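You operate a simulated robot arm through the tools that you are given. There is no shell and no other tool.

You are at the controls of a simulated two-armed robot. One attempt, no reset.

TASK
Shim the pump shaft to 0.1 mm end play and check that it turns.
Fine: free the shim lock, push each shim home or draw it out, lock, then turn the shaft wheel to its end and back.

The check looks at the end state, three seconds after you hand in, the way a careful person would. Anything else that was tipped, shoved, dropped, spilled or broken makes it a failure.

THE ROBOT
Two 7-joint arms with two-finger parallel grippers on one trunk that stands fixed in place. Base frame: the origin is at the foot of the trunk, x ahead of it, y to its left, z up. Readings come in m, degrees, newtons and seconds.
The left shoulder is at [0.05, 0.209, 1.296], the right one opposite. With the tool pointing down near the work surface each hand reaches from about 0.1 to 0.9 m from the base axis, measured 20 degrees to its own side. Payload 4.4 kg a hand.
The tool frame of a hand sits at the grasp point between the pads (the TCP): z along the fingers, y along the line on which they close. The tips reach 0.023 m beyond it. The gripper opens to 0.094 m. The fingers are 0.038 m wide and 0.01 m thick; the gripper's body (0.054 by 0.096 m) begins 0.039 m behind the TCP.
Orientation is told as [roll, pitch, yaw] about the base's x, y, z axes, in that order, counted from this pose: with the fingers straight down and closing along the base's y, the tool's x points along the base's -x, its y along +y and its z along -z.

THE INTERFACE
- The arms move only by the tool jog_arm. It takes "left_deltas", "right_deltas" or both (then of equal length, played together; a hand with none holds still); each is a list of rows, each a list of 3 entries, a list of its own where there are three numbers: the shift along the tool's x, y, z in units of 40 mm (1.0 is 40 mm), then the turn, a rotation vector about the tool's x, y, z in units of 4 degrees (1.0 is 4 degrees), then the opening, from 0 (shut) to 1 (fully open). In form: [[[tx, ty, tz], [wx, wy, wz], jaw], ...]. A call has 1 to 20 rows; each row shifts and turns the commanded pose from where the row before left it, along the tool's axes as they then stand. A call with a number of a shift or a turn outside -1 to 1 is refused whole. Rows are played at 5 a second. More than 0.05 m and 8.6 degrees between two rows, or a gripper value outside its range, and nothing of the call is played. A pose out of reach is approached as far as the arm can. The call stops where the force on the tool passes 60 N (or 10 N more than at its start, if that is more) or the arm is blocked; 0.2 s more then pass. Each finger travels about 0.108 m/s and halts on what it meets, pressing with about 22 N; the grip force reading is that of the motor and also rises with nothing between the fingers. The clock runs only during rows and for 0.2 s after the last one: add rows that do not move to give the fingers time. It gives the time, the measured TCP pose, the force on the tool (base axes), the opening and the grip force at its end, in the units of the frame above (readings bear some noise), with the torque about the TCP (base axes, N m) and any sound that the robot's microphone picked up.
- Cameras (640 x 400 px; columns grow to the right, rows downward): "scene" is now at [0.1386, 0.063, 1.4827]; the picture's right is [0.66, -0.75, 0.00], its down [-0.32, -0.28, -0.91] and it looks along [0.68, 0.59, -0.42] (base axes); focal length 309 px, centre (320, 200). "left" rides on the left gripper at [0.086, -0.016, -0.075] in its tool frame; the picture's right is [0.18, 0.98, 0.00], its down [-0.58, 0.11, -0.81] and it looks along [-0.79, 0.15, 0.59] (tool axes); focal length 243 px, centre (320, 200). "right" rides on the right gripper at [0.086, 0.016, -0.074] in its tool frame; the picture's right is [-0.18, 0.98, 0.00], its down [-0.58, -0.11, -0.81] and it looks along [-0.79, -0.15, 0.59] (tool axes); focal length 243 px, centre (320, 200). There is no depth. A picture from a camera that has moved, and an enlarged one, comes with that camera's place and axes in the base frame and with its lens.
- snapshot(camera): a new picture of that camera. It takes no simulated time.
- move_column(by): slides the trunk up (or, below 0, down) by that many m; the arms and the scene camera ride with it, the base frame stays. It gives what a move gives, with no picture.
- turn_head(pan, tilt): turns the head with the scene camera to pan (to the left, within 80 degrees either way) and tilt (down, from -29 to 69), counted from straight ahead of the robot. It gives what a move gives.
- zoom(camera, box): a new picture of the part [left, top, right, bottom] of that camera's present view, enlarged. It takes no simulated time.
- close_job(): hands the job in; it is judged then, once.

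Nothing tells you positions but the pictures and the camera data. Unless the task says otherwise, let go and move clear before handing in.

The tools are called after ">>>" as a command line: name --argument value ..., lists and objects as JSON in quotes. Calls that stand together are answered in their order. jog_arm: Moves the arms, as the interface text tells. Its arguments: {"type":"object","properties":{"left_deltas":{"type":"array"},"right_deltas":{"type":"array"}},"required":[]} The other tools are called the same way: move_column (by) slides the trunk up or down; turn_head (pan, tilt) turns the head that bears the scene camera; snapshot (camera) takes a picture; zoom (camera, box) takes an enlarged picture of a part of a camera's view; close_job () hands the job in.

At the start:

```text
time: 0.0
left_ee_pos: [0.353, 0.5053, 1.2975]
left_orientation: [0.0, 0.0, 0.0]
left_wrist_force: [-0.7, -0.7, 0.0]
left_wrist_torque: [-0.03, -0.02, -0.01]
left_opening: 0.0943
left_grasp_force: 0.2
right_ee_pos: [0.5049, 0.0784, 1.2391]
right_orientation: [0.0, 0.0, 0.0]
right_wrist_force: [-0.2, 0.6, -0.5]
right_wrist_torque: [-0.01, 0.01, 0.02]
right_opening: 0.0939
right_grasp_force: 0.1
trunk travel left (down, up): [-0.375, 0.188]
head pan, tilt: [41.0, 25.1]
```

scene: 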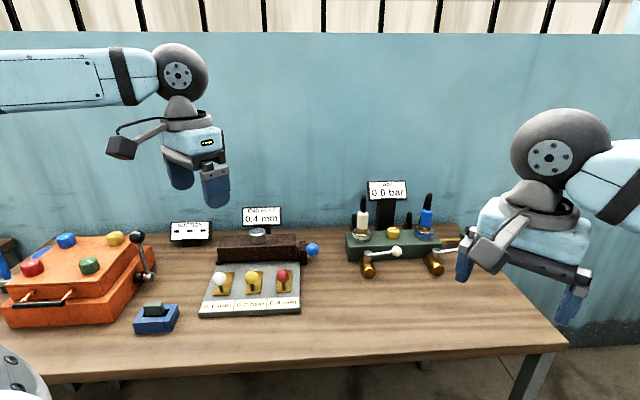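
right: 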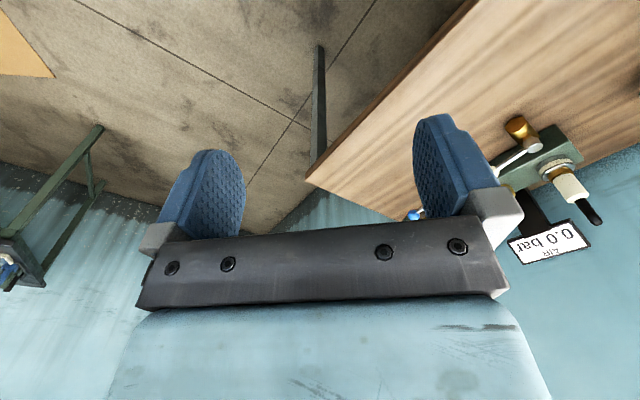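
left: 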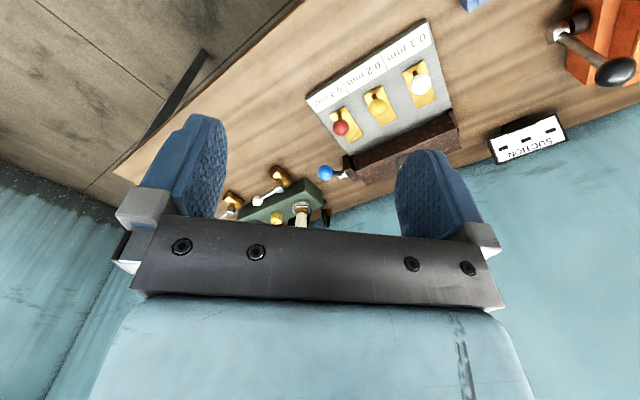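

I see a bench with a shim unit (dark red block with a display "0.4 mm", a grey plate with three shim knobs, a blue-knobbed lever), an air valve unit, and an orange box. I'll zoom in on the shim unit to learn its layout before moving.

>>> zoom --camera "scene" --box '[180, 190, 340, 330]'

>>> zoom --camera "scene" --box '[320, 160, 500, 290]'

>>> zoom --camera "left" --box '[280, 0, 580, 220]'

>>> zoom --camera "scene" --box '[0, 200, 200, 360]'

```text
2.86 times, centred on (260, 260) of scene
camera zoom: at [0.1386, 0.063, 1.4827], right [0.66, -0.75, 0.0], down [-0.32, -0.28, -0.91], along [0.68, 0.59, -0.42], focal length 882 px, centre (491, 29)
```

zoom: 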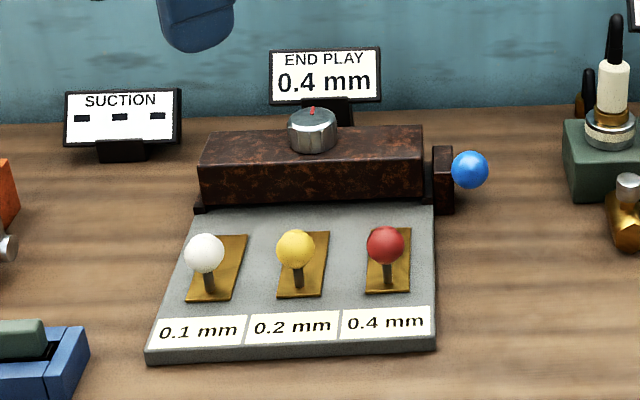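

```text
3.08 times, centred on (410, 225) of scene
camera zoom: at [0.1386, 0.063, 1.4827], right [0.66, -0.75, 0.0], down [-0.32, -0.28, -0.91], along [0.68, 0.59, -0.42], focal length 950 px, centre (43, 123)
```

zoom: 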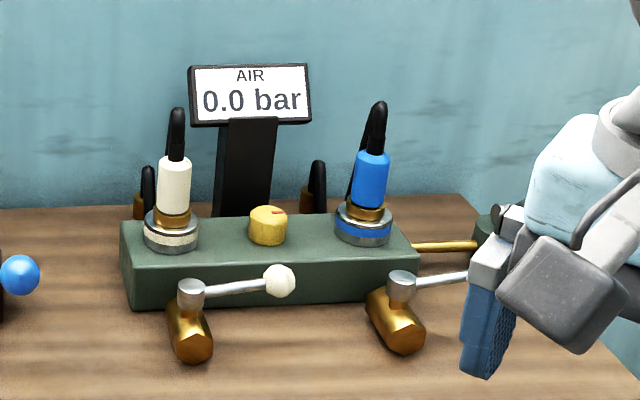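

```text
1.82 times, centred on (430, 110) of left
camera zoom: at [0.2659, 0.4896, 1.3725], right [-0.18, 0.98, 0.0], down [0.58, 0.11, 0.81], along [0.79, 0.15, -0.59], focal length 441 px, centre (120, 364)
```

zoom: 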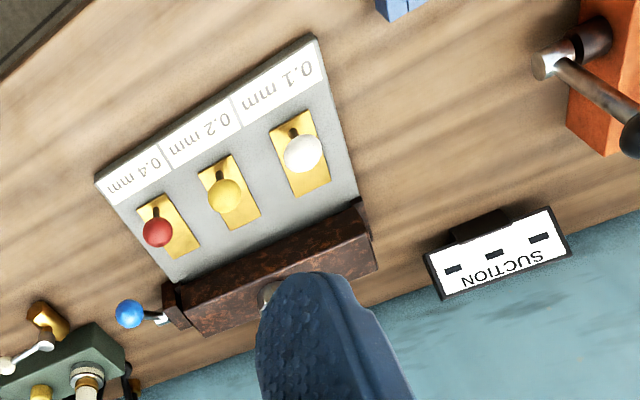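

```text
2.50 times, centred on (100, 280) of scene
camera zoom: at [0.1386, 0.063, 1.4827], right [0.66, -0.75, 0.0], down [-0.32, -0.28, -0.91], along [0.68, 0.59, -0.42], focal length 772 px, centre (870, 0)
```

zoom: 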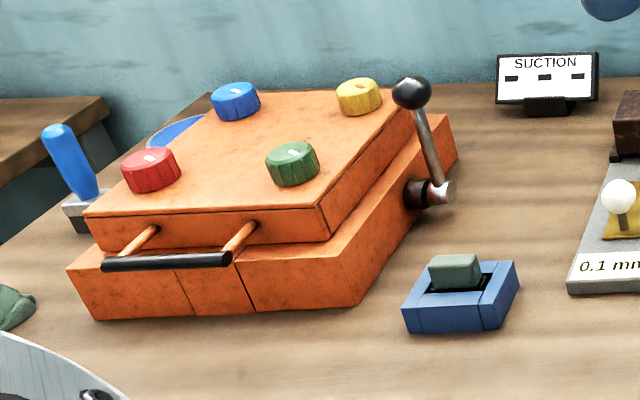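

The shim unit looks rotated about 45° with the shims sliding away from me into the housing; I place the red knob near (0.598, 0.600, 0.915), the white one near (0.473, 0.727, 0.913) and the blue lock knob near (0.710, 0.588, 0.953). I'll look tighter at the slots, lock and wheel.

>>> zoom --camera "scene" --box '[210, 255, 310, 320]'

>>> zoom --camera "scene" --box '[220, 195, 330, 270]'

>>> zoom --camera "left" --box '[310, 30, 470, 190]'

```text
6.15 times, centred on (260, 288) of scene
camera zoom: at [0.1386, 0.063, 1.4827], right [0.66, -0.75, 0.0], down [-0.32, -0.28, -0.91], along [0.68, 0.59, -0.42], focal length 1899 px, centre (689, -338)
```

zoom: 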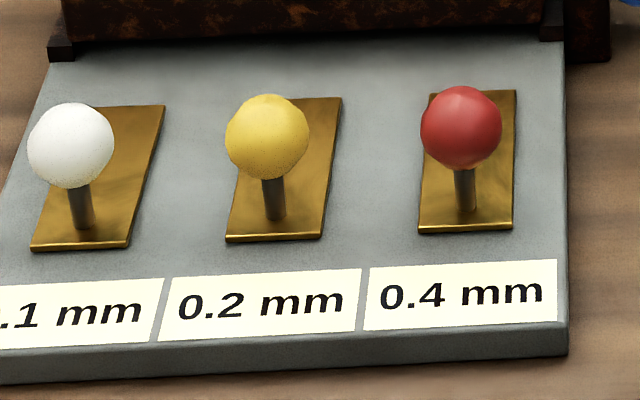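

```text
5.33 times, centred on (275, 232) of scene
camera zoom: at [0.1386, 0.063, 1.4827], right [0.66, -0.75, 0.0], down [-0.32, -0.28, -0.91], along [0.68, 0.59, -0.42], focal length 1646 px, centre (560, 27)
```

zoom: 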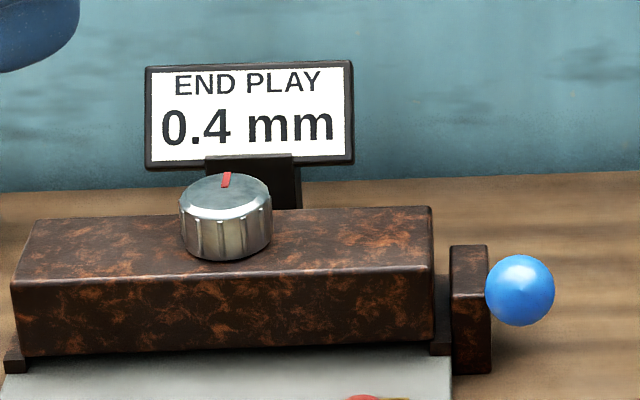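

```text
2.50 times, centred on (390, 110) of left
camera zoom: at [0.2659, 0.4896, 1.3725], right [-0.18, 0.98, 0.0], down [0.58, 0.11, 0.81], along [0.79, 0.15, -0.59], focal length 606 px, centre (145, 425)
```

zoom: 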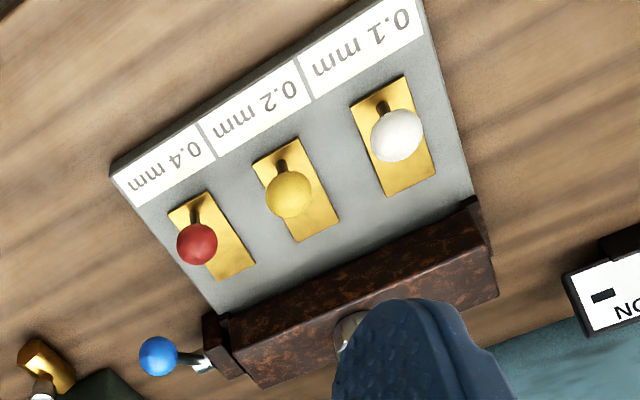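

All three shims look drawn out with 0.4 mm on the display, so I expect to need 0.1 + 0.2 pushed home. First I'll yaw the left hand 45° so it squares up with the shim unit, then look from its camera.

>>> jog_arm --left_deltas '[[[0, 0, 0], [0, 0, -0.9375], 1], [[0, 0, 0], [0, 0, -0.9375], 1], [[0, 0, 0], [0, 0, -0.9375], 1], [[0, 0, 0], [0, 0, -0.9375], 1], [[0, 0, 0], [0, 0, -0.9375], 1], [[0, 0, 0], [0, 0, -0.9375], 1], [[0, 0, 0], [0, 0, -0.9375], 1], [[0, 0, 0], [0, 0, -0.9375], 1], [[0, 0, 0], [0, 0, -0.9375], 1], [[0, 0, 0], [0, 0, -0.9375], 1], [[0, 0, 0], [0, 0, -0.9375], 1], [[0, 0, 0], [0, 0, -0.9375], 1]]'

>>> snapshot --camera "left"

>>> snapshot --camera "scene"

```text
time: 2.6
left_ee_pos: [0.3532, 0.5053, 1.2985]
left_orientation: [0.1, 0.0, 45.2]
left_wrist_force: [0.7, 0.6, 0.0]
left_wrist_torque: [0.01, 0.02, 0.01]
left_opening: 0.0939
left_grasp_force: 0.0
right_ee_pos: [0.5044, 0.0776, 1.2388]
right_orientation: [-0.1, 0.0, 0.0]
right_wrist_force: [0.7, 0.8, -1.1]
right_wrist_torque: [0.0, 0.04, -0.01]
right_opening: 0.0942
right_grasp_force: 0.1
trunk travel left (down, up): [-0.375, 0.188]
head pan, tilt: [41.0, 25.1]
```

```text
taken
camera left: at [0.3031, 0.4333, 1.3723], right [-0.83, 0.56, 0.0], down [0.33, 0.49, 0.81], along [0.45, 0.67, -0.59], focal length 243 px, centre (320, 200)
```

left: 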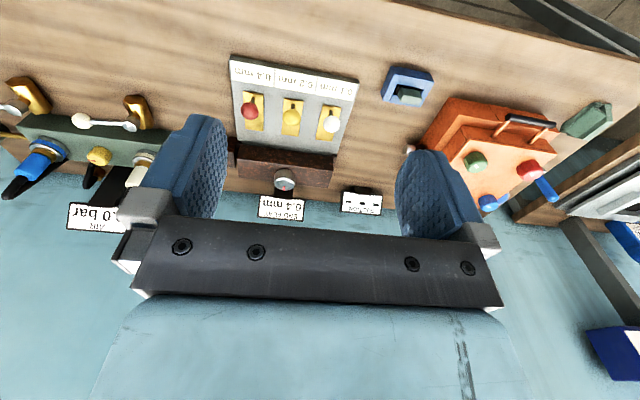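

```text
taken
camera scene: at [0.1386, 0.0629, 1.4827], right [0.66, -0.75, 0.0], down [-0.32, -0.28, -0.91], along [0.68, 0.59, -0.42], focal length 309 px, centre (320, 200)
```

scene: 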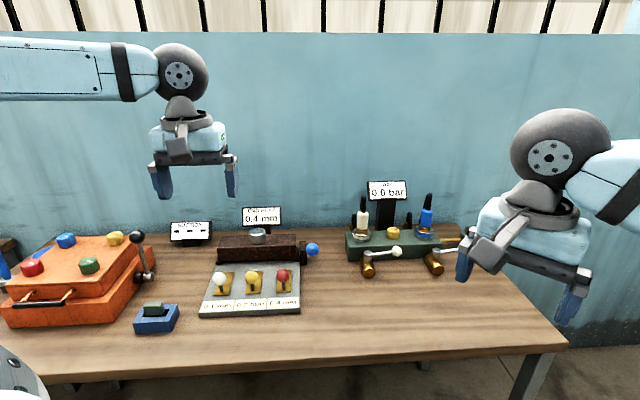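

The left hand is now squared to about 45° yaw and the unit is visible between its fingers. I'll zoom to refine the orientation and positions.

>>> zoom --camera "left" --box '[220, 45, 380, 225]'

```text
2.22 times, centred on (300, 135) of left
camera zoom: at [0.3031, 0.4333, 1.3723], right [-0.83, 0.56, 0.0], down [0.33, 0.49, 0.81], along [0.45, 0.67, -0.59], focal length 539 px, centre (364, 344)
```

zoom: 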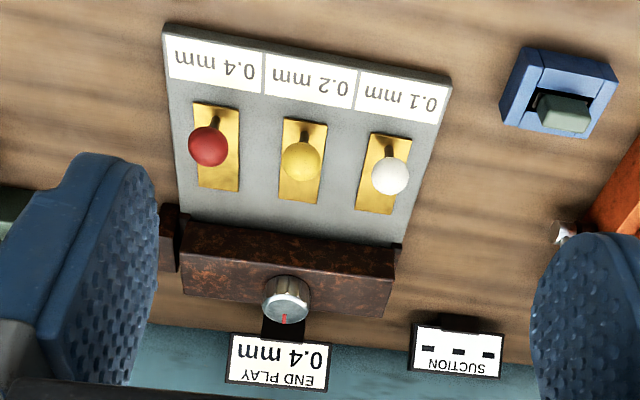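

I put the housing front about 0.135 m beyond the knobs along the 45° line, with the lock lever at its right end. I'll bring the left hand above the lock (staying at z ≈ 1.175) for a close view of how it works.

>>> jog_arm --left_deltas '[[[-0.76, -0.65, 0.386], [0, 0, 0], 1], [[-0.76, -0.65, 0.386], [0, 0, 0], 1], [[-0.76, -0.65, 0.386], [0, 0, 0], 1], [[-0.76, -0.65, 0.386], [0, 0, 0], 1], [[-0.76, -0.65, 0.386], [0, 0, 0], 1], [[-0.76, -0.65, 0.386], [0, 0, 0], 1], [[-0.76, -0.65, 0.386], [0, 0, 0], 1], [[-0.76, -0.65, 0.386], [0, 0, 0], 1]]'

>>> snapshot --camera "left"

>>> snapshot --camera "scene"

```text
time: 4.4
left_ee_pos: [0.6751, 0.5291, 1.1741]
left_orientation: [0.1, 0.1, 45.0]
left_wrist_force: [-0.4, 0.2, 0.3]
left_wrist_torque: [-0.01, 0.03, 0.01]
left_opening: 0.0942
left_grasp_force: 0.0
right_ee_pos: [0.5068, 0.0799, 1.2377]
right_orientation: [0.0, 0.0, 0.0]
right_wrist_force: [0.4, -1.0, 0.3]
right_wrist_torque: [-0.02, 0.01, 0.01]
right_opening: 0.0938
right_grasp_force: 0.1
trunk travel left (down, up): [-0.375, 0.188]
head pan, tilt: [41.0, 25.1]
```

```text
taken
camera left: at [0.624, 0.4568, 1.2487], right [-0.83, 0.56, 0.0], down [0.34, 0.49, 0.81], along [0.45, 0.67, -0.59], focal length 243 px, centre (320, 200)
```

left: 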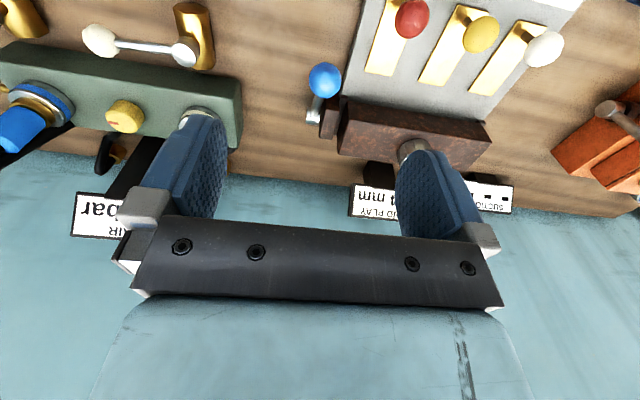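

```text
taken
camera scene: at [0.1409, 0.063, 1.4824], right [0.66, -0.75, 0.0], down [-0.32, -0.28, -0.91], along [0.68, 0.59, -0.42], focal length 309 px, centre (320, 200)
```

scene: 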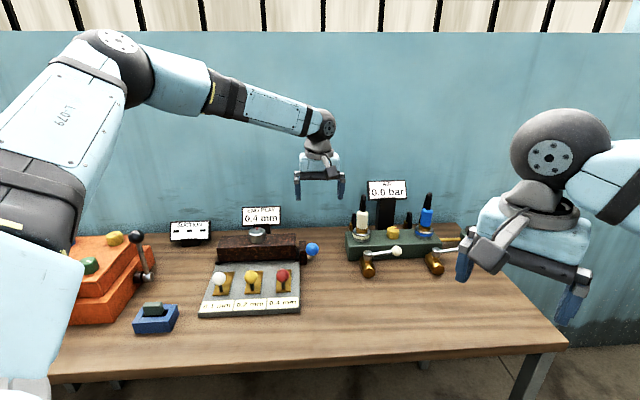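

>>> zoom --camera "left" --box '[270, 0, 510, 180]'

>>> zoom --camera "left" --box '[290, 50, 410, 150]'

```text
2.22 times, centred on (390, 90) of left
camera zoom: at [0.624, 0.4568, 1.2487], right [-0.83, 0.56, 0.0], down [0.34, 0.49, 0.81], along [0.45, 0.67, -0.59], focal length 539 px, centre (164, 444)
```

zoom: 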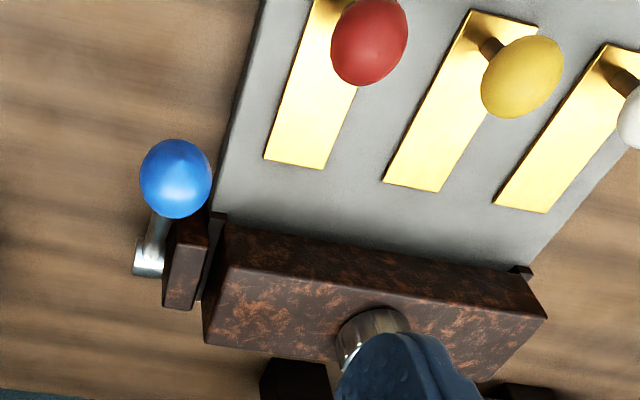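

```text
4.00 times, centred on (350, 100) of left
camera zoom: at [0.624, 0.4568, 1.2487], right [-0.83, 0.56, 0.0], down [0.34, 0.49, 0.81], along [0.45, 0.67, -0.59], focal length 970 px, centre (200, 600)
```

zoom: 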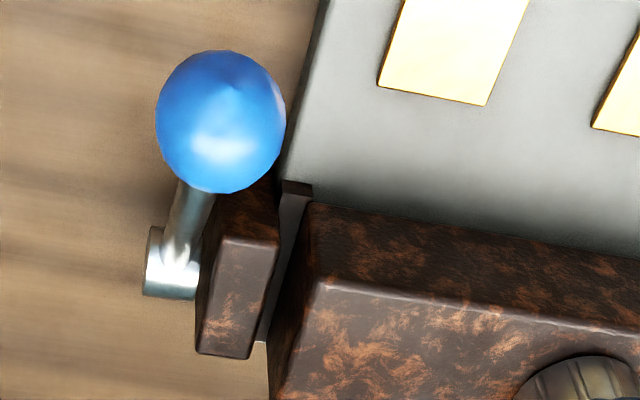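

Now it's clear: the lock is a lever turning about an axis along the housing, hub near (0.753, 0.632, 0.925), with the blue ball (about 40 mm) pointing toward me and slightly up at about (0.706, 0.588, 0.953). I'll move above the ball with the fingers straddling it along the housing's length and check alignment before gripping.

>>> jog_arm --left_deltas '[[[-0.3975, 0.124, 0.7], [0, 0, 0], 1], [[-0.3975, 0.124, 0.7], [0, 0, 0], 1], [[-0.3975, 0.124, 0.7], [0, 0, 0], 1], [[-0.3975, 0.124, 0.7], [0, 0, 0], 1], [[0, 0, 0], [0, 0, 0], 1]]'

>>> snapshot --camera "left"

>>> zoom --camera "scene" --box '[200, 120, 400, 290]'

```text
time: 5.6
left_ee_pos: [0.7016, 0.5899, 1.0613]
left_orientation: [-0.1, -0.1, 45.0]
left_wrist_force: [0.4, 0.6, 0.1]
left_wrist_torque: [0.0, 0.0, 0.0]
left_opening: 0.0941
left_grasp_force: 0.2
right_ee_pos: [0.5036, 0.0792, 1.2378]
right_orientation: [0.0, -0.1, -0.1]
right_wrist_force: [-0.4, -0.1, 0.3]
right_wrist_torque: [0.01, 0.0, -0.01]
right_opening: 0.0941
right_grasp_force: 0.1
trunk travel left (down, up): [-0.375, 0.188]
head pan, tilt: [41.0, 25.1]
```

```text
taken
camera left: at [0.6511, 0.5182, 1.1361], right [-0.83, 0.56, 0.0], down [0.33, 0.49, 0.81], along [0.46, 0.67, -0.59], focal length 243 px, centre (320, 200)
```

left: 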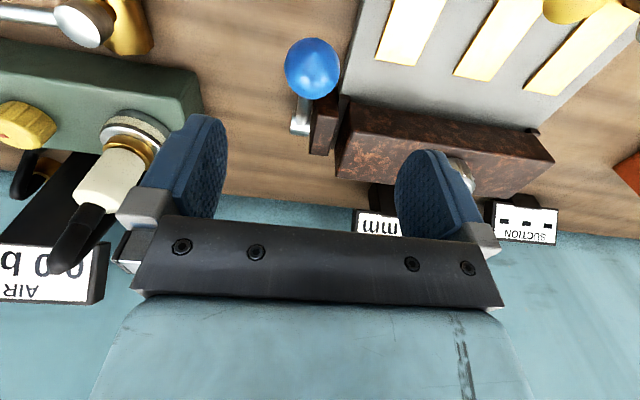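

```text
2.35 times, centred on (300, 205) of scene
camera zoom: at [0.1372, 0.0631, 1.4829], right [0.66, -0.75, 0.0], down [-0.32, -0.28, -0.91], along [0.68, 0.59, -0.42], focal length 726 px, centre (367, 188)
```

zoom: 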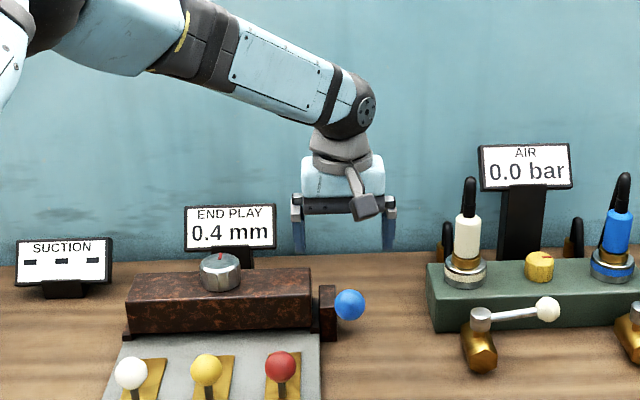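

The ball sits 5 mm off-center and about 108 mm below the TCP, with clear space on both sides. I'll descend onto it, then close.

>>> jog_arm --left_deltas '[[[0, -0.03, 0.9], [0, 0, 0], 1], [[0, -0.03, 0.9], [0, 0, 0], 1], [[0, -0.03, 0.85], [0, 0, 0], 1], [[0, 0, 0], [0, 0, 0], 1]]'

>>> snapshot --camera "left"

>>> zoom --camera "scene" --box '[250, 190, 370, 290]'

```text
time: 6.6
left_ee_pos: [0.6715, 0.5813, 0.9886]
left_orientation: [0.0, -0.1, 45.0]
left_wrist_force: [0.0, -0.4, 0.8]
left_wrist_torque: [0.0, 0.03, 0.01]
left_opening: 0.0945
left_grasp_force: 0.1
left hand out of reach, approached as far as the arm can: row 1, 2, 3
right_ee_pos: [0.5046, 0.0798, 1.2391]
right_orientation: [0.0, 0.1, 0.0]
right_wrist_force: [0.1, -0.9, -0.2]
right_wrist_torque: [0.01, -0.02, 0.01]
right_opening: 0.0937
right_grasp_force: 0.0
trunk travel left (down, up): [-0.375, 0.188]
head pan, tilt: [41.0, 25.1]
```

```text
taken
camera left: at [0.6206, 0.5092, 1.064], right [-0.83, 0.56, 0.0], down [0.33, 0.49, 0.81], along [0.46, 0.67, -0.59], focal length 243 px, centre (320, 200)
```

left: 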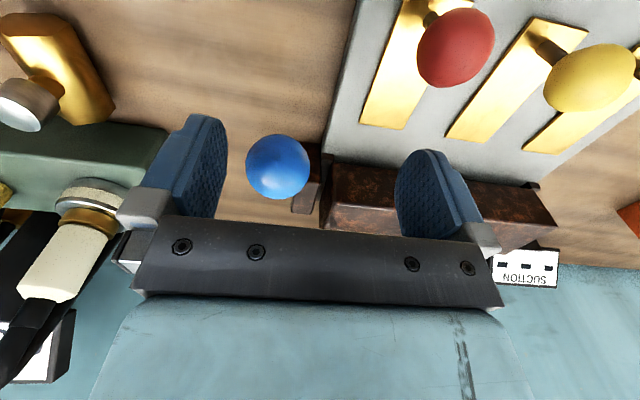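

```text
4.00 times, centred on (310, 240) of scene
camera zoom: at [0.1381, 0.0631, 1.4828], right [0.66, -0.75, 0.0], down [-0.32, -0.28, -0.91], along [0.68, 0.59, -0.42], focal length 1234 px, centre (360, 40)
```

zoom: 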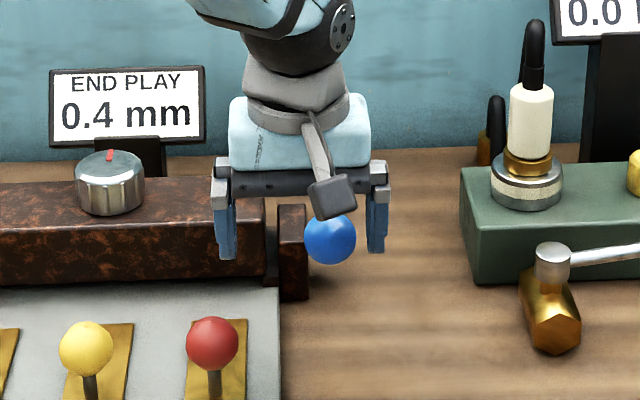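

The target is just out of reach with the trunk this high. I'll raise the hand clear, then lower the trunk 0.2 m (everything rides along) for better reach.

>>> jog_arm --left_deltas '[[[0, 0, -0.9], [0, 0, 0], 1], [[0, 0, -0.9], [0, 0, 0], 1], [[0, 0, -0.9], [0, 0, 0], 1], [[0, 0, -0.9], [0, 0, 0], 1], [[0, 0, -0.9], [0, 0, 0], 1], [[0, 0, -0.9], [0, 0, 0], 1], [[0, 0, 0], [0, 0, 0], 1]]'

>>> snapshot --camera "scene"

```text
time: 8.2
left_ee_pos: [0.672, 0.5816, 1.2048]
left_orientation: [0.1, 0.0, 45.0]
left_wrist_force: [0.2, 0.0, -0.2]
left_wrist_torque: [0.01, 0.02, 0.02]
left_opening: 0.0942
left_grasp_force: 0.0
right_ee_pos: [0.5052, 0.0796, 1.2386]
right_orientation: [0.0, 0.0, 0.0]
right_wrist_force: [0.4, 0.5, 1.0]
right_wrist_torque: [0.0, 0.03, 0.0]
right_opening: 0.0943
right_grasp_force: 0.0
trunk travel left (down, up): [-0.375, 0.188]
head pan, tilt: [41.0, 25.1]
```

```text
taken
camera scene: at [0.1392, 0.0634, 1.4826], right [0.66, -0.75, 0.0], down [-0.32, -0.28, -0.91], along [0.68, 0.59, -0.42], focal length 309 px, centre (320, 200)
```

scene: 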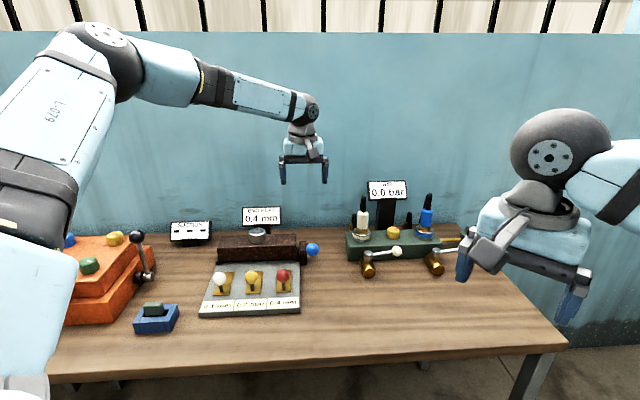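

Everything is clear of the trunk's motion; the elbow is held high and both hands are well above the bench. I'll lower the trunk by 0.15 m.

>>> move_column --by -0.15

>>> snapshot --camera "scene"

>>> snapshot --camera "left"

```text
time: 9.9
left_ee_pos: [0.6716, 0.5799, 1.0557]
left_orientation: [-0.1, 0.0, 45.0]
left_wrist_force: [0.3, -1.2, 0.5]
left_wrist_torque: [0.01, 0.03, -0.02]
left_opening: 0.0941
left_grasp_force: 0.3
right_ee_pos: [0.5051, 0.0792, 1.0892]
right_orientation: [0.0, 0.0, 0.0]
right_wrist_force: [0.4, -0.2, -0.1]
right_wrist_torque: [0.03, 0.01, 0.01]
right_opening: 0.094
right_grasp_force: 0.0
trunk travel left (down, up): [-0.225, 0.338]
head pan, tilt: [41.0, 25.1]
```

```text
taken
camera scene: at [0.1383, 0.0628, 1.3328], right [0.66, -0.75, 0.0], down [-0.32, -0.28, -0.91], along [0.68, 0.59, -0.42], focal length 309 px, centre (320, 200)
```

scene: 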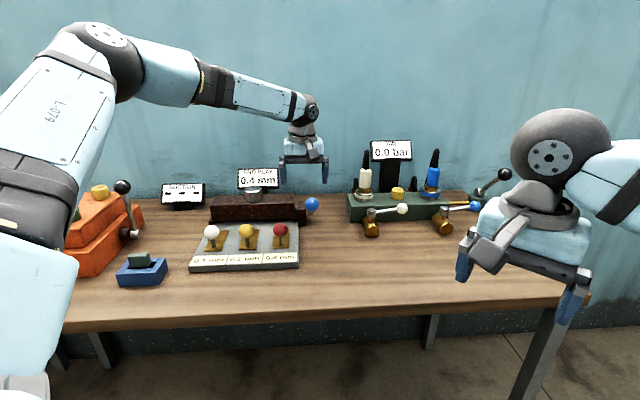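

```text
taken
camera left: at [0.621, 0.5076, 1.1298], right [-0.83, 0.56, 0.0], down [0.33, 0.49, 0.81], along [0.46, 0.67, -0.59], focal length 243 px, centre (320, 200)
```

left: 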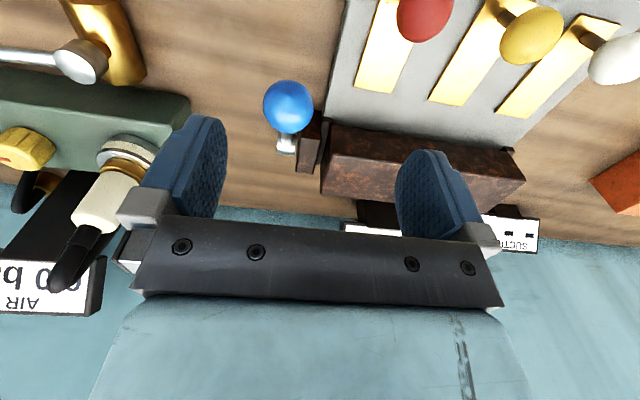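

The trunk is lower and nothing was touched. The new camera height gives me a second scene view, so I'll zoom for better triangulation of the wheel, lever and shims.

>>> zoom --camera "scene" --box '[180, 160, 340, 280]'

>>> zoom --camera "scene" --box '[205, 165, 325, 230]'

```text
3.33 times, centred on (260, 220) of scene
camera zoom: at [0.1383, 0.0628, 1.3328], right [0.66, -0.75, 0.0], down [-0.32, -0.28, -0.91], along [0.68, 0.59, -0.42], focal length 1029 px, centre (520, 133)
```

zoom: 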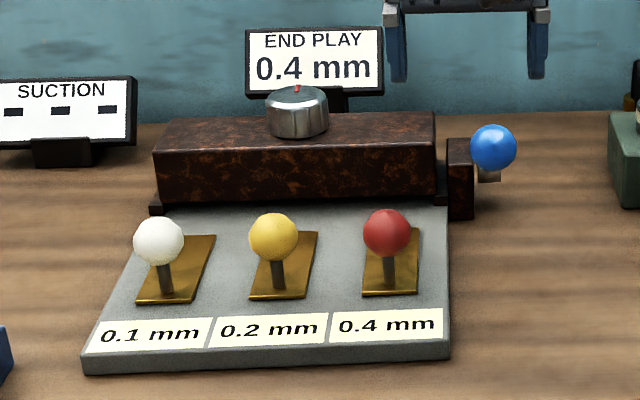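

```text
5.33 times, centred on (265, 198) of scene
camera zoom: at [0.1383, 0.0628, 1.3328], right [0.66, -0.75, 0.0], down [-0.32, -0.28, -0.91], along [0.68, 0.59, -0.42], focal length 1646 px, centre (613, 213)
```

zoom: 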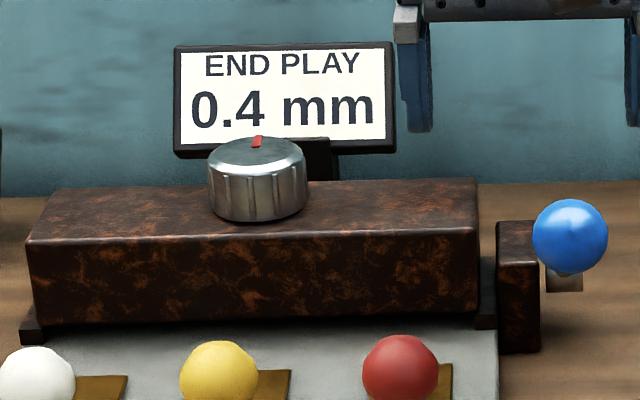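

Refined estimates: wheel at (0.659, 0.786), top z ≈ 0.967, about 58 mm across; blue ball near (0.7045, 0.586, 0.956). I'll shift over the ball and descend again.

>>> jog_arm --left_deltas '[[[-0.345, -0.237, 0], [0, 0, 0], 1], [[-0.345, -0.237, 0], [0, 0, 0], 1], [[0, 0, 0.8], [0, 0, 0], 1], [[0, 0, 0.8], [0, 0, 0], 1], [[0, 0, 0], [0, 0, 0], 1]]'

>>> snapshot --camera "left"

```text
time: 11.2
left_ee_pos: [0.7044, 0.586, 0.9891]
left_orientation: [-0.1, 0.0, 45.1]
left_wrist_force: [-0.5, -0.5, 0.6]
left_wrist_torque: [0.01, 0.0, -0.01]
left_opening: 0.0941
left_grasp_force: 0.1
right_ee_pos: [0.5038, 0.0792, 1.0893]
right_orientation: [0.0, 0.0, 0.0]
right_wrist_force: [-0.3, 0.4, -0.2]
right_wrist_torque: [-0.01, 0.01, 0.0]
right_opening: 0.094
right_grasp_force: 0.0
trunk travel left (down, up): [-0.225, 0.338]
head pan, tilt: [41.0, 25.1]
```

```text
taken
camera left: at [0.6535, 0.5137, 1.0653], right [-0.83, 0.56, 0.0], down [0.33, 0.49, 0.81], along [0.46, 0.67, -0.59], focal length 243 px, centre (320, 200)
```

left: 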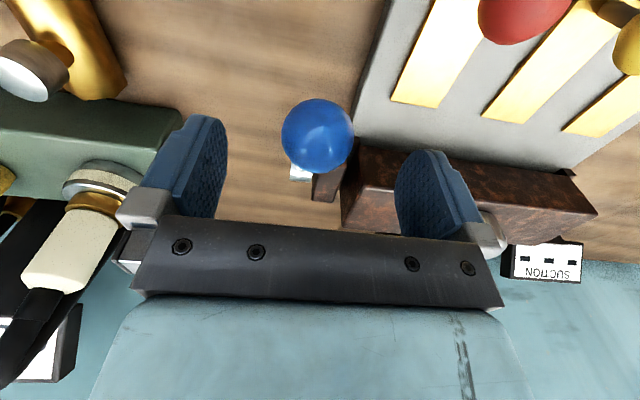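

The ball is centered between the fingers, about 32 mm below the TCP. I'll drop onto it and close gently.

>>> jog_arm --left_deltas '[[[0, 0, 0.8], [0, 0, 0], 1], [[0, 0, 0], [0, 0, 0], 1], [[0, 0, 0], [0, 0, 0], 0.5], [[0, 0, 0], [0, 0, 0], 0.2], [[0, 0, 0], [0, 0, 0], 0.2]]'

>>> snapshot --camera "left"

>>> zoom --camera "scene" --box '[205, 150, 345, 240]'

```text
time: 12.3
left_ee_pos: [0.7053, 0.586, 0.9596]
left_orientation: [0.1, 0.0, 45.0]
left_wrist_force: [-1.9, 0.4, 0.5]
left_wrist_torque: [-0.16, 0.14, 0.02]
left_opening: 0.039
left_grasp_force: 45.0
right_ee_pos: [0.5048, 0.0793, 1.0886]
right_orientation: [0.0, 0.0, 0.0]
right_wrist_force: [-0.9, 0.2, 0.0]
right_wrist_torque: [0.0, -0.03, 0.04]
right_opening: 0.0941
right_grasp_force: 0.1
trunk travel left (down, up): [-0.225, 0.338]
head pan, tilt: [41.0, 25.1]
```

```text
taken
camera left: at [0.6546, 0.5128, 1.0336], right [-0.83, 0.56, 0.0], down [0.33, 0.49, 0.81], along [0.46, 0.67, -0.59], focal length 243 px, centre (320, 200)
```

left: 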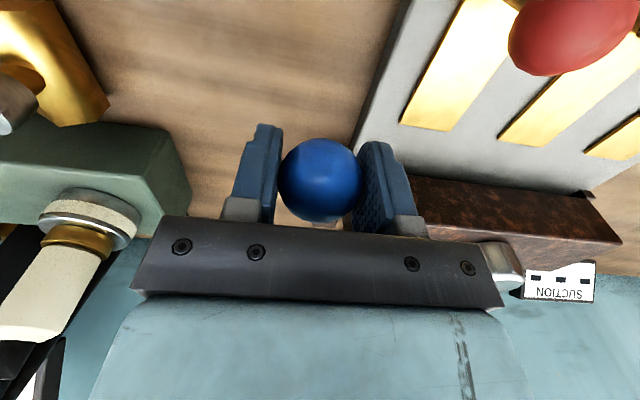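

```text
4.44 times, centred on (275, 195) of scene
camera zoom: at [0.1382, 0.063, 1.3328], right [0.66, -0.75, 0.0], down [-0.32, -0.28, -0.91], along [0.68, 0.59, -0.42], focal length 1372 px, centre (520, 222)
```

zoom: 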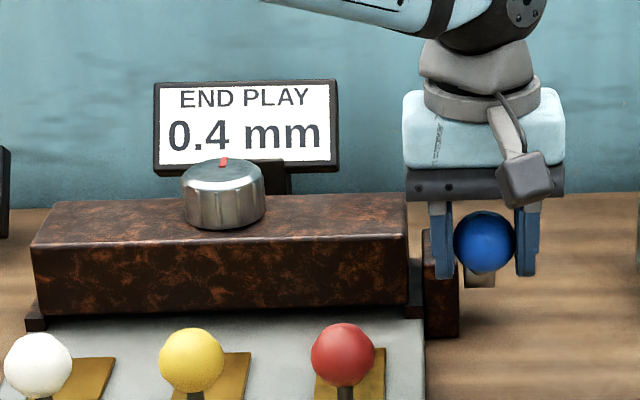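

I have the ball gripped (39 mm). I'll try a small lift along the lever's arc and read the force to learn which way it gives.

>>> jog_arm --left_deltas '[[[-0.064, 0, -0.107], [0, 0, 0], 0.2], [[-0.064, 0, -0.107], [0, 0, 0], 0.2], [[0, 0, 0], [0, 0, 0], 0.2]]'

>>> snapshot --camera "left"

```text
time: 13.2
left_ee_pos: [0.7096, 0.5903, 0.9665]
left_orientation: [0.1, 0.1, 45.1]
left_wrist_force: [-2.1, -10.9, -11.6]
left_wrist_torque: [-0.86, 0.91, -0.07]
left_opening: 0.0393
left_grasp_force: 45.1
right_ee_pos: [0.5064, 0.0785, 1.0879]
right_orientation: [0.0, 0.1, 0.0]
right_wrist_force: [0.2, -0.5, 0.3]
right_wrist_torque: [0.0, 0.02, 0.02]
right_opening: 0.0942
right_grasp_force: 0.1
trunk travel left (down, up): [-0.225, 0.338]
head pan, tilt: [41.0, 25.1]
```

```text
taken
camera left: at [0.6589, 0.5171, 1.0412], right [-0.82, 0.57, 0.0], down [0.34, 0.49, 0.81], along [0.45, 0.66, -0.59], focal length 243 px, centre (320, 200)
```

left: 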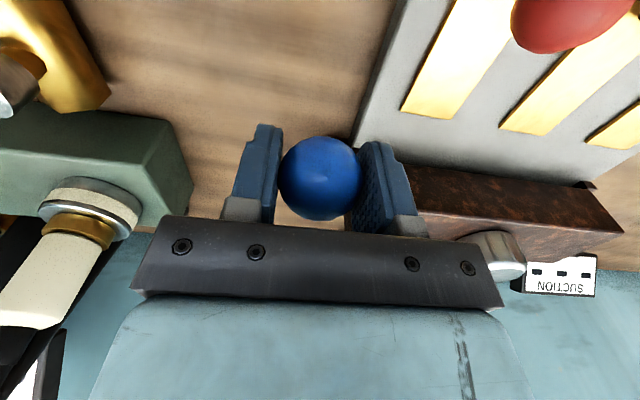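

The ball stays fixed in the grip and the lever followed about 10 mm with ~15 N resistance, so it turns upward. I'll continue along the arc in small steps, watching the force.

>>> jog_arm --left_deltas '[[[-0.09, 0, -0.105], [0, 0, 0], 0.2], [[-0.095, 0, -0.1], [0, 0, 0], 0.2], [[-0.105, 0, -0.093], [0, 0, 0], 0.2], [[-0.11, 0, -0.087], [0, 0, 0], 0.2], [[0, 0, 0], [0, 0, 0], 0.2]]'

>>> snapshot --camera "left"

>>> zoom --camera "scene" --box '[205, 150, 345, 240]'

```text
time: 14.3
left_ee_pos: [0.7195, 0.6009, 0.9826]
left_orientation: [0.1, 0.0, 45.0]
left_wrist_force: [-2.0, -13.0, -7.3]
left_wrist_torque: [-0.88, 0.95, 0.01]
left_opening: 0.0391
left_grasp_force: 45.4
right_ee_pos: [0.5054, 0.0785, 1.0876]
right_orientation: [-0.1, -0.1, 0.0]
right_wrist_force: [0.4, 0.1, -0.2]
right_wrist_torque: [0.0, -0.02, 0.0]
right_opening: 0.0936
right_grasp_force: 0.1
trunk travel left (down, up): [-0.225, 0.338]
head pan, tilt: [41.0, 25.1]
```

```text
taken
camera left: at [0.6698, 0.5279, 1.0571], right [-0.82, 0.57, 0.0], down [0.33, 0.49, 0.81], along [0.46, 0.67, -0.59], focal length 243 px, centre (320, 200)
```

left: 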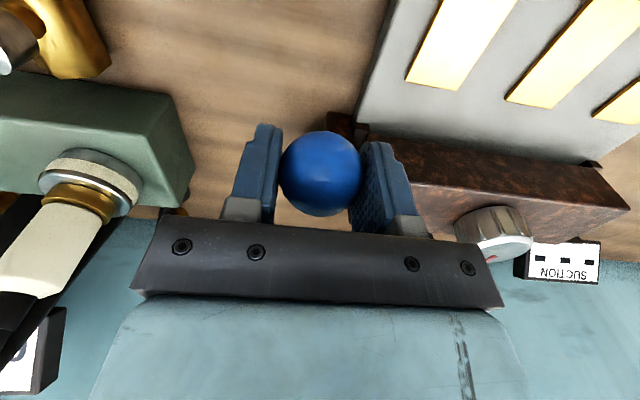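

```text
4.44 times, centred on (275, 195) of scene
camera zoom: at [0.1394, 0.0624, 1.3327], right [0.66, -0.75, 0.0], down [-0.32, -0.28, -0.91], along [0.68, 0.59, -0.42], focal length 1372 px, centre (520, 222)
```

zoom: 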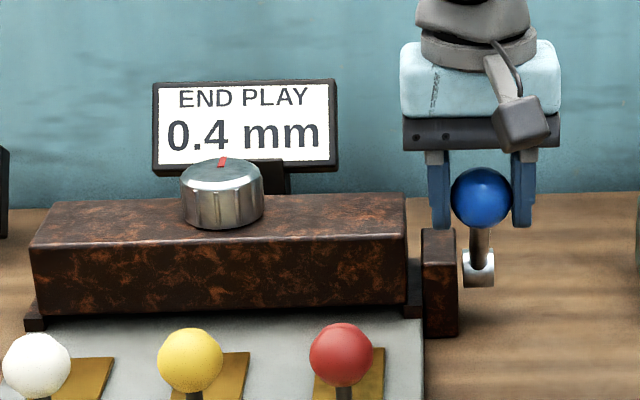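

The lever follows with a steady ~14 N of purely tangential friction; the hub fits at (0.7545, 0.634, 0.908), arm length about 87 mm. I'll keep swinging it toward vertical.

>>> jog_arm --left_deltas '[[[-0.164, 0, -0.097], [0, 0, 0], 0.2], [[-0.172, 0, -0.082], [0, 0, 0], 0.2], [[-0.179, 0, -0.067], [0, 0, 0], 0.2], [[-0.184, 0, -0.051], [0, 0, 0], 0.2], [[0, 0, 0], [0, 0, 0], 0.2]]'

>>> zoom --camera "scene" --box '[205, 150, 345, 240]'

```text
time: 15.6
left_ee_pos: [0.7387, 0.6178, 0.999]
left_orientation: [-0.2, -0.3, 45.1]
left_wrist_force: [-4.8, -17.9, 7.0]
left_wrist_torque: [-0.94, 0.75, -0.09]
left_opening: 0.039
left_grasp_force: 45.3
right_ee_pos: [0.5034, 0.0768, 1.0892]
right_orientation: [0.2, -0.1, 0.0]
right_wrist_force: [-0.5, 0.6, -1.0]
right_wrist_torque: [0.01, 0.0, 0.01]
right_opening: 0.0939
right_grasp_force: 0.1
trunk travel left (down, up): [-0.225, 0.338]
head pan, tilt: [41.0, 25.1]
```

```text
4.44 times, centred on (275, 195) of scene
camera zoom: at [0.1373, 0.0604, 1.3331], right [0.66, -0.75, 0.0], down [-0.32, -0.28, -0.91], along [0.68, 0.6, -0.42], focal length 1372 px, centre (520, 222)
```

zoom: 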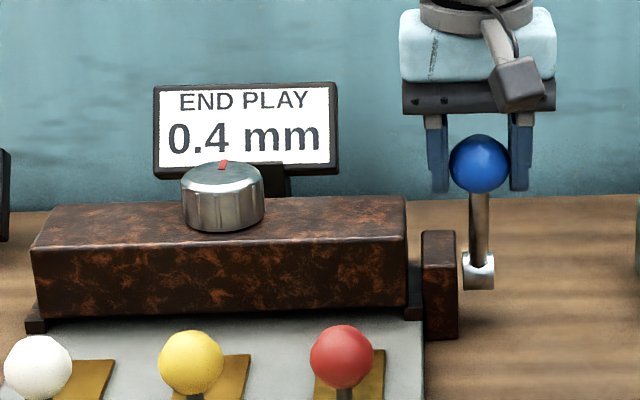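

Motion continues with a slight outward radial push, so the arm is a little longer than estimated. I'll continue with slightly more rise and watch for the end stop.

>>> jog_arm --left_deltas '[[[-0.18, 0, -0.1], [0, 0, 0], 0.2], [[-0.19, 0, -0.06], [0, 0, 0], 0.2], [[-0.19, 0, -0.03], [0, 0, 0], 0.2], [[0, 0, 0], [0, 0, 0], 0.2]]'

>>> zoom --camera "scene" --box '[205, 150, 345, 240]'

>>> snapshot --camera "left"

```text
time: 16.6
left_ee_pos: [0.7521, 0.6311, 1.0042]
left_orientation: [0.0, -0.2, 44.9]
left_wrist_force: [9.7, -27.8, -2.4]
left_wrist_torque: [-1.0, 0.83, 0.16]
left_opening: 0.0392
left_grasp_force: 44.8
left hand out of reach, approached as far as the arm can: row 3
right_ee_pos: [0.5067, 0.0759, 1.0873]
right_orientation: [0.2, 0.1, 0.0]
right_wrist_force: [0.0, 0.5, -0.3]
right_wrist_torque: [-0.02, -0.02, -0.03]
right_opening: 0.0942
right_grasp_force: 0.1
trunk travel left (down, up): [-0.225, 0.338]
head pan, tilt: [41.0, 25.1]
```

```text
4.44 times, centred on (275, 195) of scene
camera zoom: at [0.1403, 0.0599, 1.3326], right [0.66, -0.75, 0.0], down [-0.32, -0.28, -0.91], along [0.68, 0.6, -0.42], focal length 1372 px, centre (520, 222)
```

zoom: 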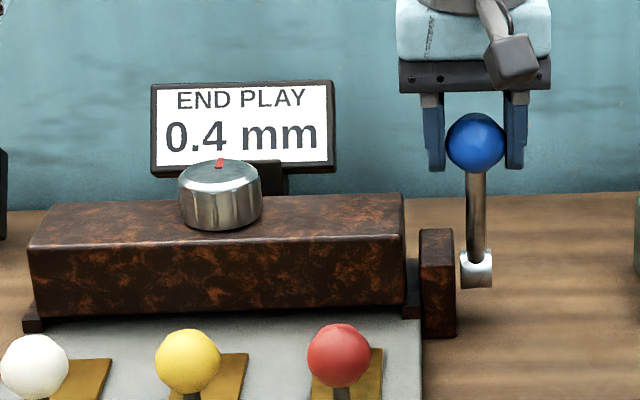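

```text
taken
camera left: at [0.7002, 0.5586, 1.0789], right [-0.82, 0.57, 0.0], down [0.33, 0.49, 0.81], along [0.46, 0.67, -0.59], focal length 243 px, centre (320, 200)
```

left: 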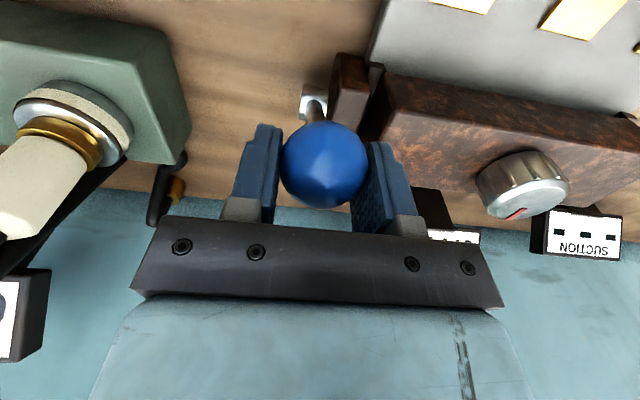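

The lever is now nearly vertical (about 80°) and I hit the arm's reach limit, not a stop. I'll release (friction holds the lever), raise and back off, and lower the trunk further to gain reach.

>>> jog_arm --left_deltas '[[[0.05, 0, 0], [0, 0, 0], 0.35], [[0, 0, 0], [0, 0, 0], 1], [[0, 0, 0], [0, 0, 0], 1], [[0, 0, -0.7], [0, 0, 0], 1], [[0, 0, -0.9], [0, 0, 0], 1], [[0.4, 0, -0.9], [0, 0, 0], 1], [[0.4, 0, -0.9], [0, 0, 0], 1], [[0.4, 0, -0.9], [0, 0, 0], 1], [[0.4, 0, -0.9], [0, 0, 0], 1], [[0, 0, 0], [0, 0, 0], 1]]'

>>> zoom --camera "scene" --box '[205, 150, 345, 240]'

>>> snapshot --camera "left"

```text
time: 18.8
left_ee_pos: [0.7029, 0.5887, 1.2127]
left_orientation: [0.0, 0.1, 45.0]
left_wrist_force: [-0.5, 0.9, -0.6]
left_wrist_torque: [0.0, -0.01, -0.02]
left_opening: 0.0936
left_grasp_force: 0.1
right_ee_pos: [0.5055, 0.079, 1.0879]
right_orientation: [0.0, 0.0, 0.1]
right_wrist_force: [0.8, -0.6, 0.1]
right_wrist_torque: [0.01, -0.03, 0.01]
right_opening: 0.0939
right_grasp_force: 0.1
trunk travel left (down, up): [-0.225, 0.338]
head pan, tilt: [41.0, 25.1]
```

```text
4.44 times, centred on (275, 195) of scene
camera zoom: at [0.1391, 0.0637, 1.3326], right [0.66, -0.75, 0.0], down [-0.32, -0.28, -0.91], along [0.68, 0.59, -0.42], focal length 1372 px, centre (520, 222)
```

zoom: 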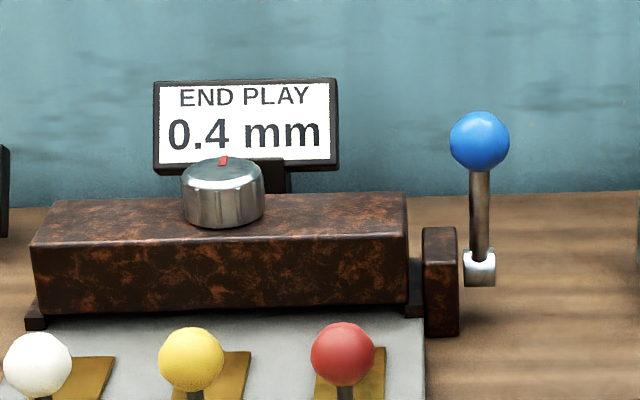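

```text
taken
camera left: at [0.6524, 0.5169, 1.287], right [-0.83, 0.56, 0.0], down [0.33, 0.49, 0.81], along [0.46, 0.66, -0.59], focal length 243 px, centre (320, 200)
```

left: 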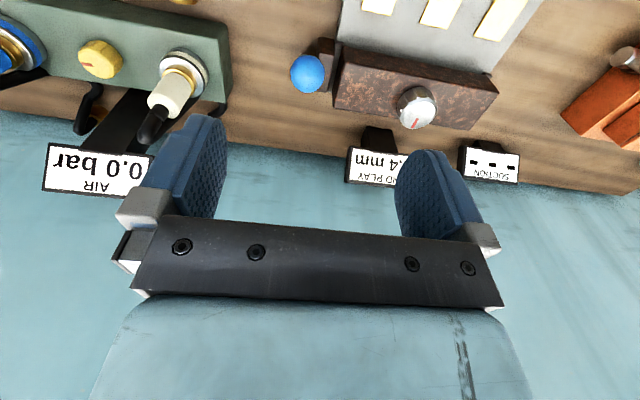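

The lever stayed put on release. Both hands are clear (the right hand is in front of the table edge, not over it), so I'll lower the trunk another 0.15 m.

>>> move_column --by -0.15

>>> snapshot --camera "scene"

>>> snapshot --camera "right"

>>> snapshot --camera "left"

```text
time: 20.5
left_ee_pos: [0.7025, 0.5886, 1.0632]
left_orientation: [0.0, 0.0, 45.0]
left_wrist_force: [-0.1, 0.0, 0.2]
left_wrist_torque: [-0.02, -0.03, -0.02]
left_opening: 0.0939
left_grasp_force: 0.0
right_ee_pos: [0.5037, 0.0792, 0.9386]
right_orientation: [-0.1, 0.0, 0.0]
right_wrist_force: [-0.2, 0.8, -0.3]
right_wrist_torque: [-0.01, -0.02, 0.03]
right_opening: 0.0942
right_grasp_force: 0.0
trunk travel left (down, up): [-0.075, 0.488]
head pan, tilt: [41.0, 25.1]
```

```text
taken
camera scene: at [0.1384, 0.0629, 1.1828], right [0.66, -0.75, 0.0], down [-0.32, -0.28, -0.91], along [0.68, 0.59, -0.42], focal length 309 px, centre (320, 200)
```

scene: 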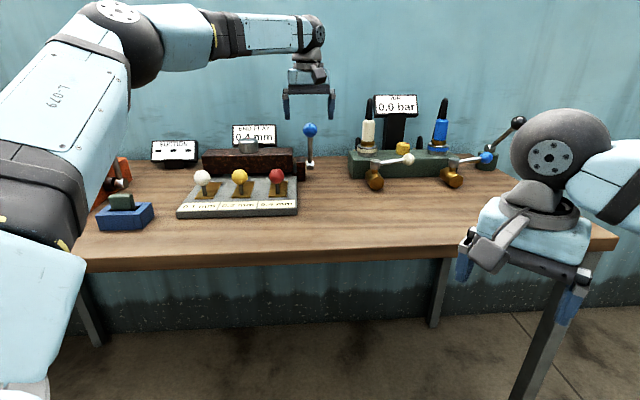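

```text
taken
camera right: at [0.4175, 0.095, 1.0136], right [0.18, 0.98, 0.0], down [0.58, -0.11, 0.81], along [0.79, -0.15, -0.59], focal length 243 px, centre (320, 200)
```

right: 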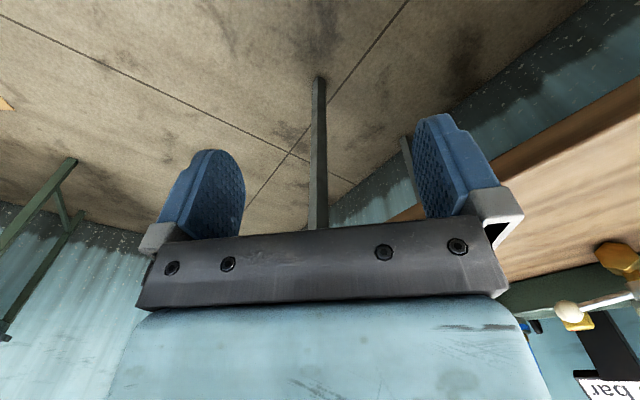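

```text
taken
camera left: at [0.6519, 0.5162, 1.1379], right [-0.83, 0.56, 0.0], down [0.33, 0.49, 0.81], along [0.46, 0.67, -0.59], focal length 243 px, centre (320, 200)
```

left: 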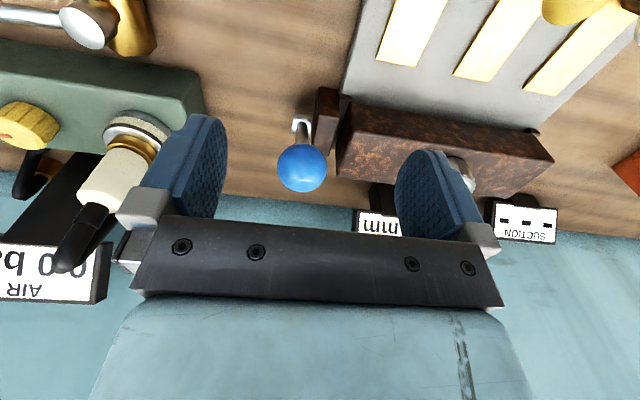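

The trunk is down with everything clear. I'll zoom on the lever and wheel from this third height to refine their positions.

>>> zoom --camera "scene" --box '[190, 100, 340, 220]'

>>> zoom --camera "scene" --box '[195, 110, 325, 190]'

```text
3.33 times, centred on (265, 160) of scene
camera zoom: at [0.1384, 0.0629, 1.1828], right [0.66, -0.75, 0.0], down [-0.32, -0.28, -0.91], along [0.68, 0.59, -0.42], focal length 1029 px, centre (503, 333)
```

zoom: 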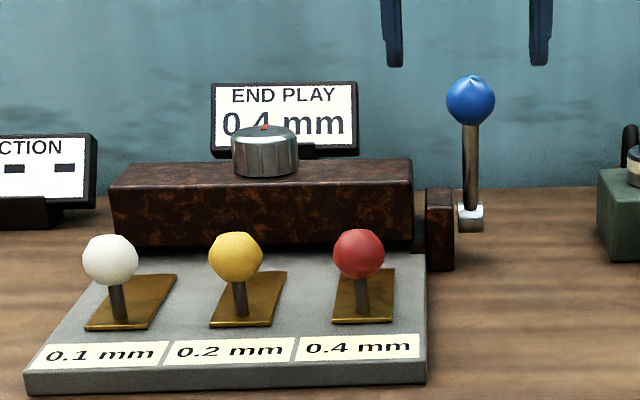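

```text
4.92 times, centred on (260, 150) of scene
camera zoom: at [0.1384, 0.0629, 1.1828], right [0.66, -0.75, 0.0], down [-0.32, -0.28, -0.91], along [0.68, 0.59, -0.42], focal length 1519 px, centre (615, 446)
```

zoom: 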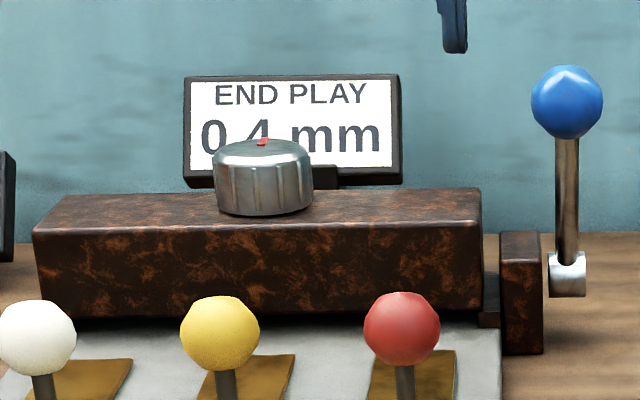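

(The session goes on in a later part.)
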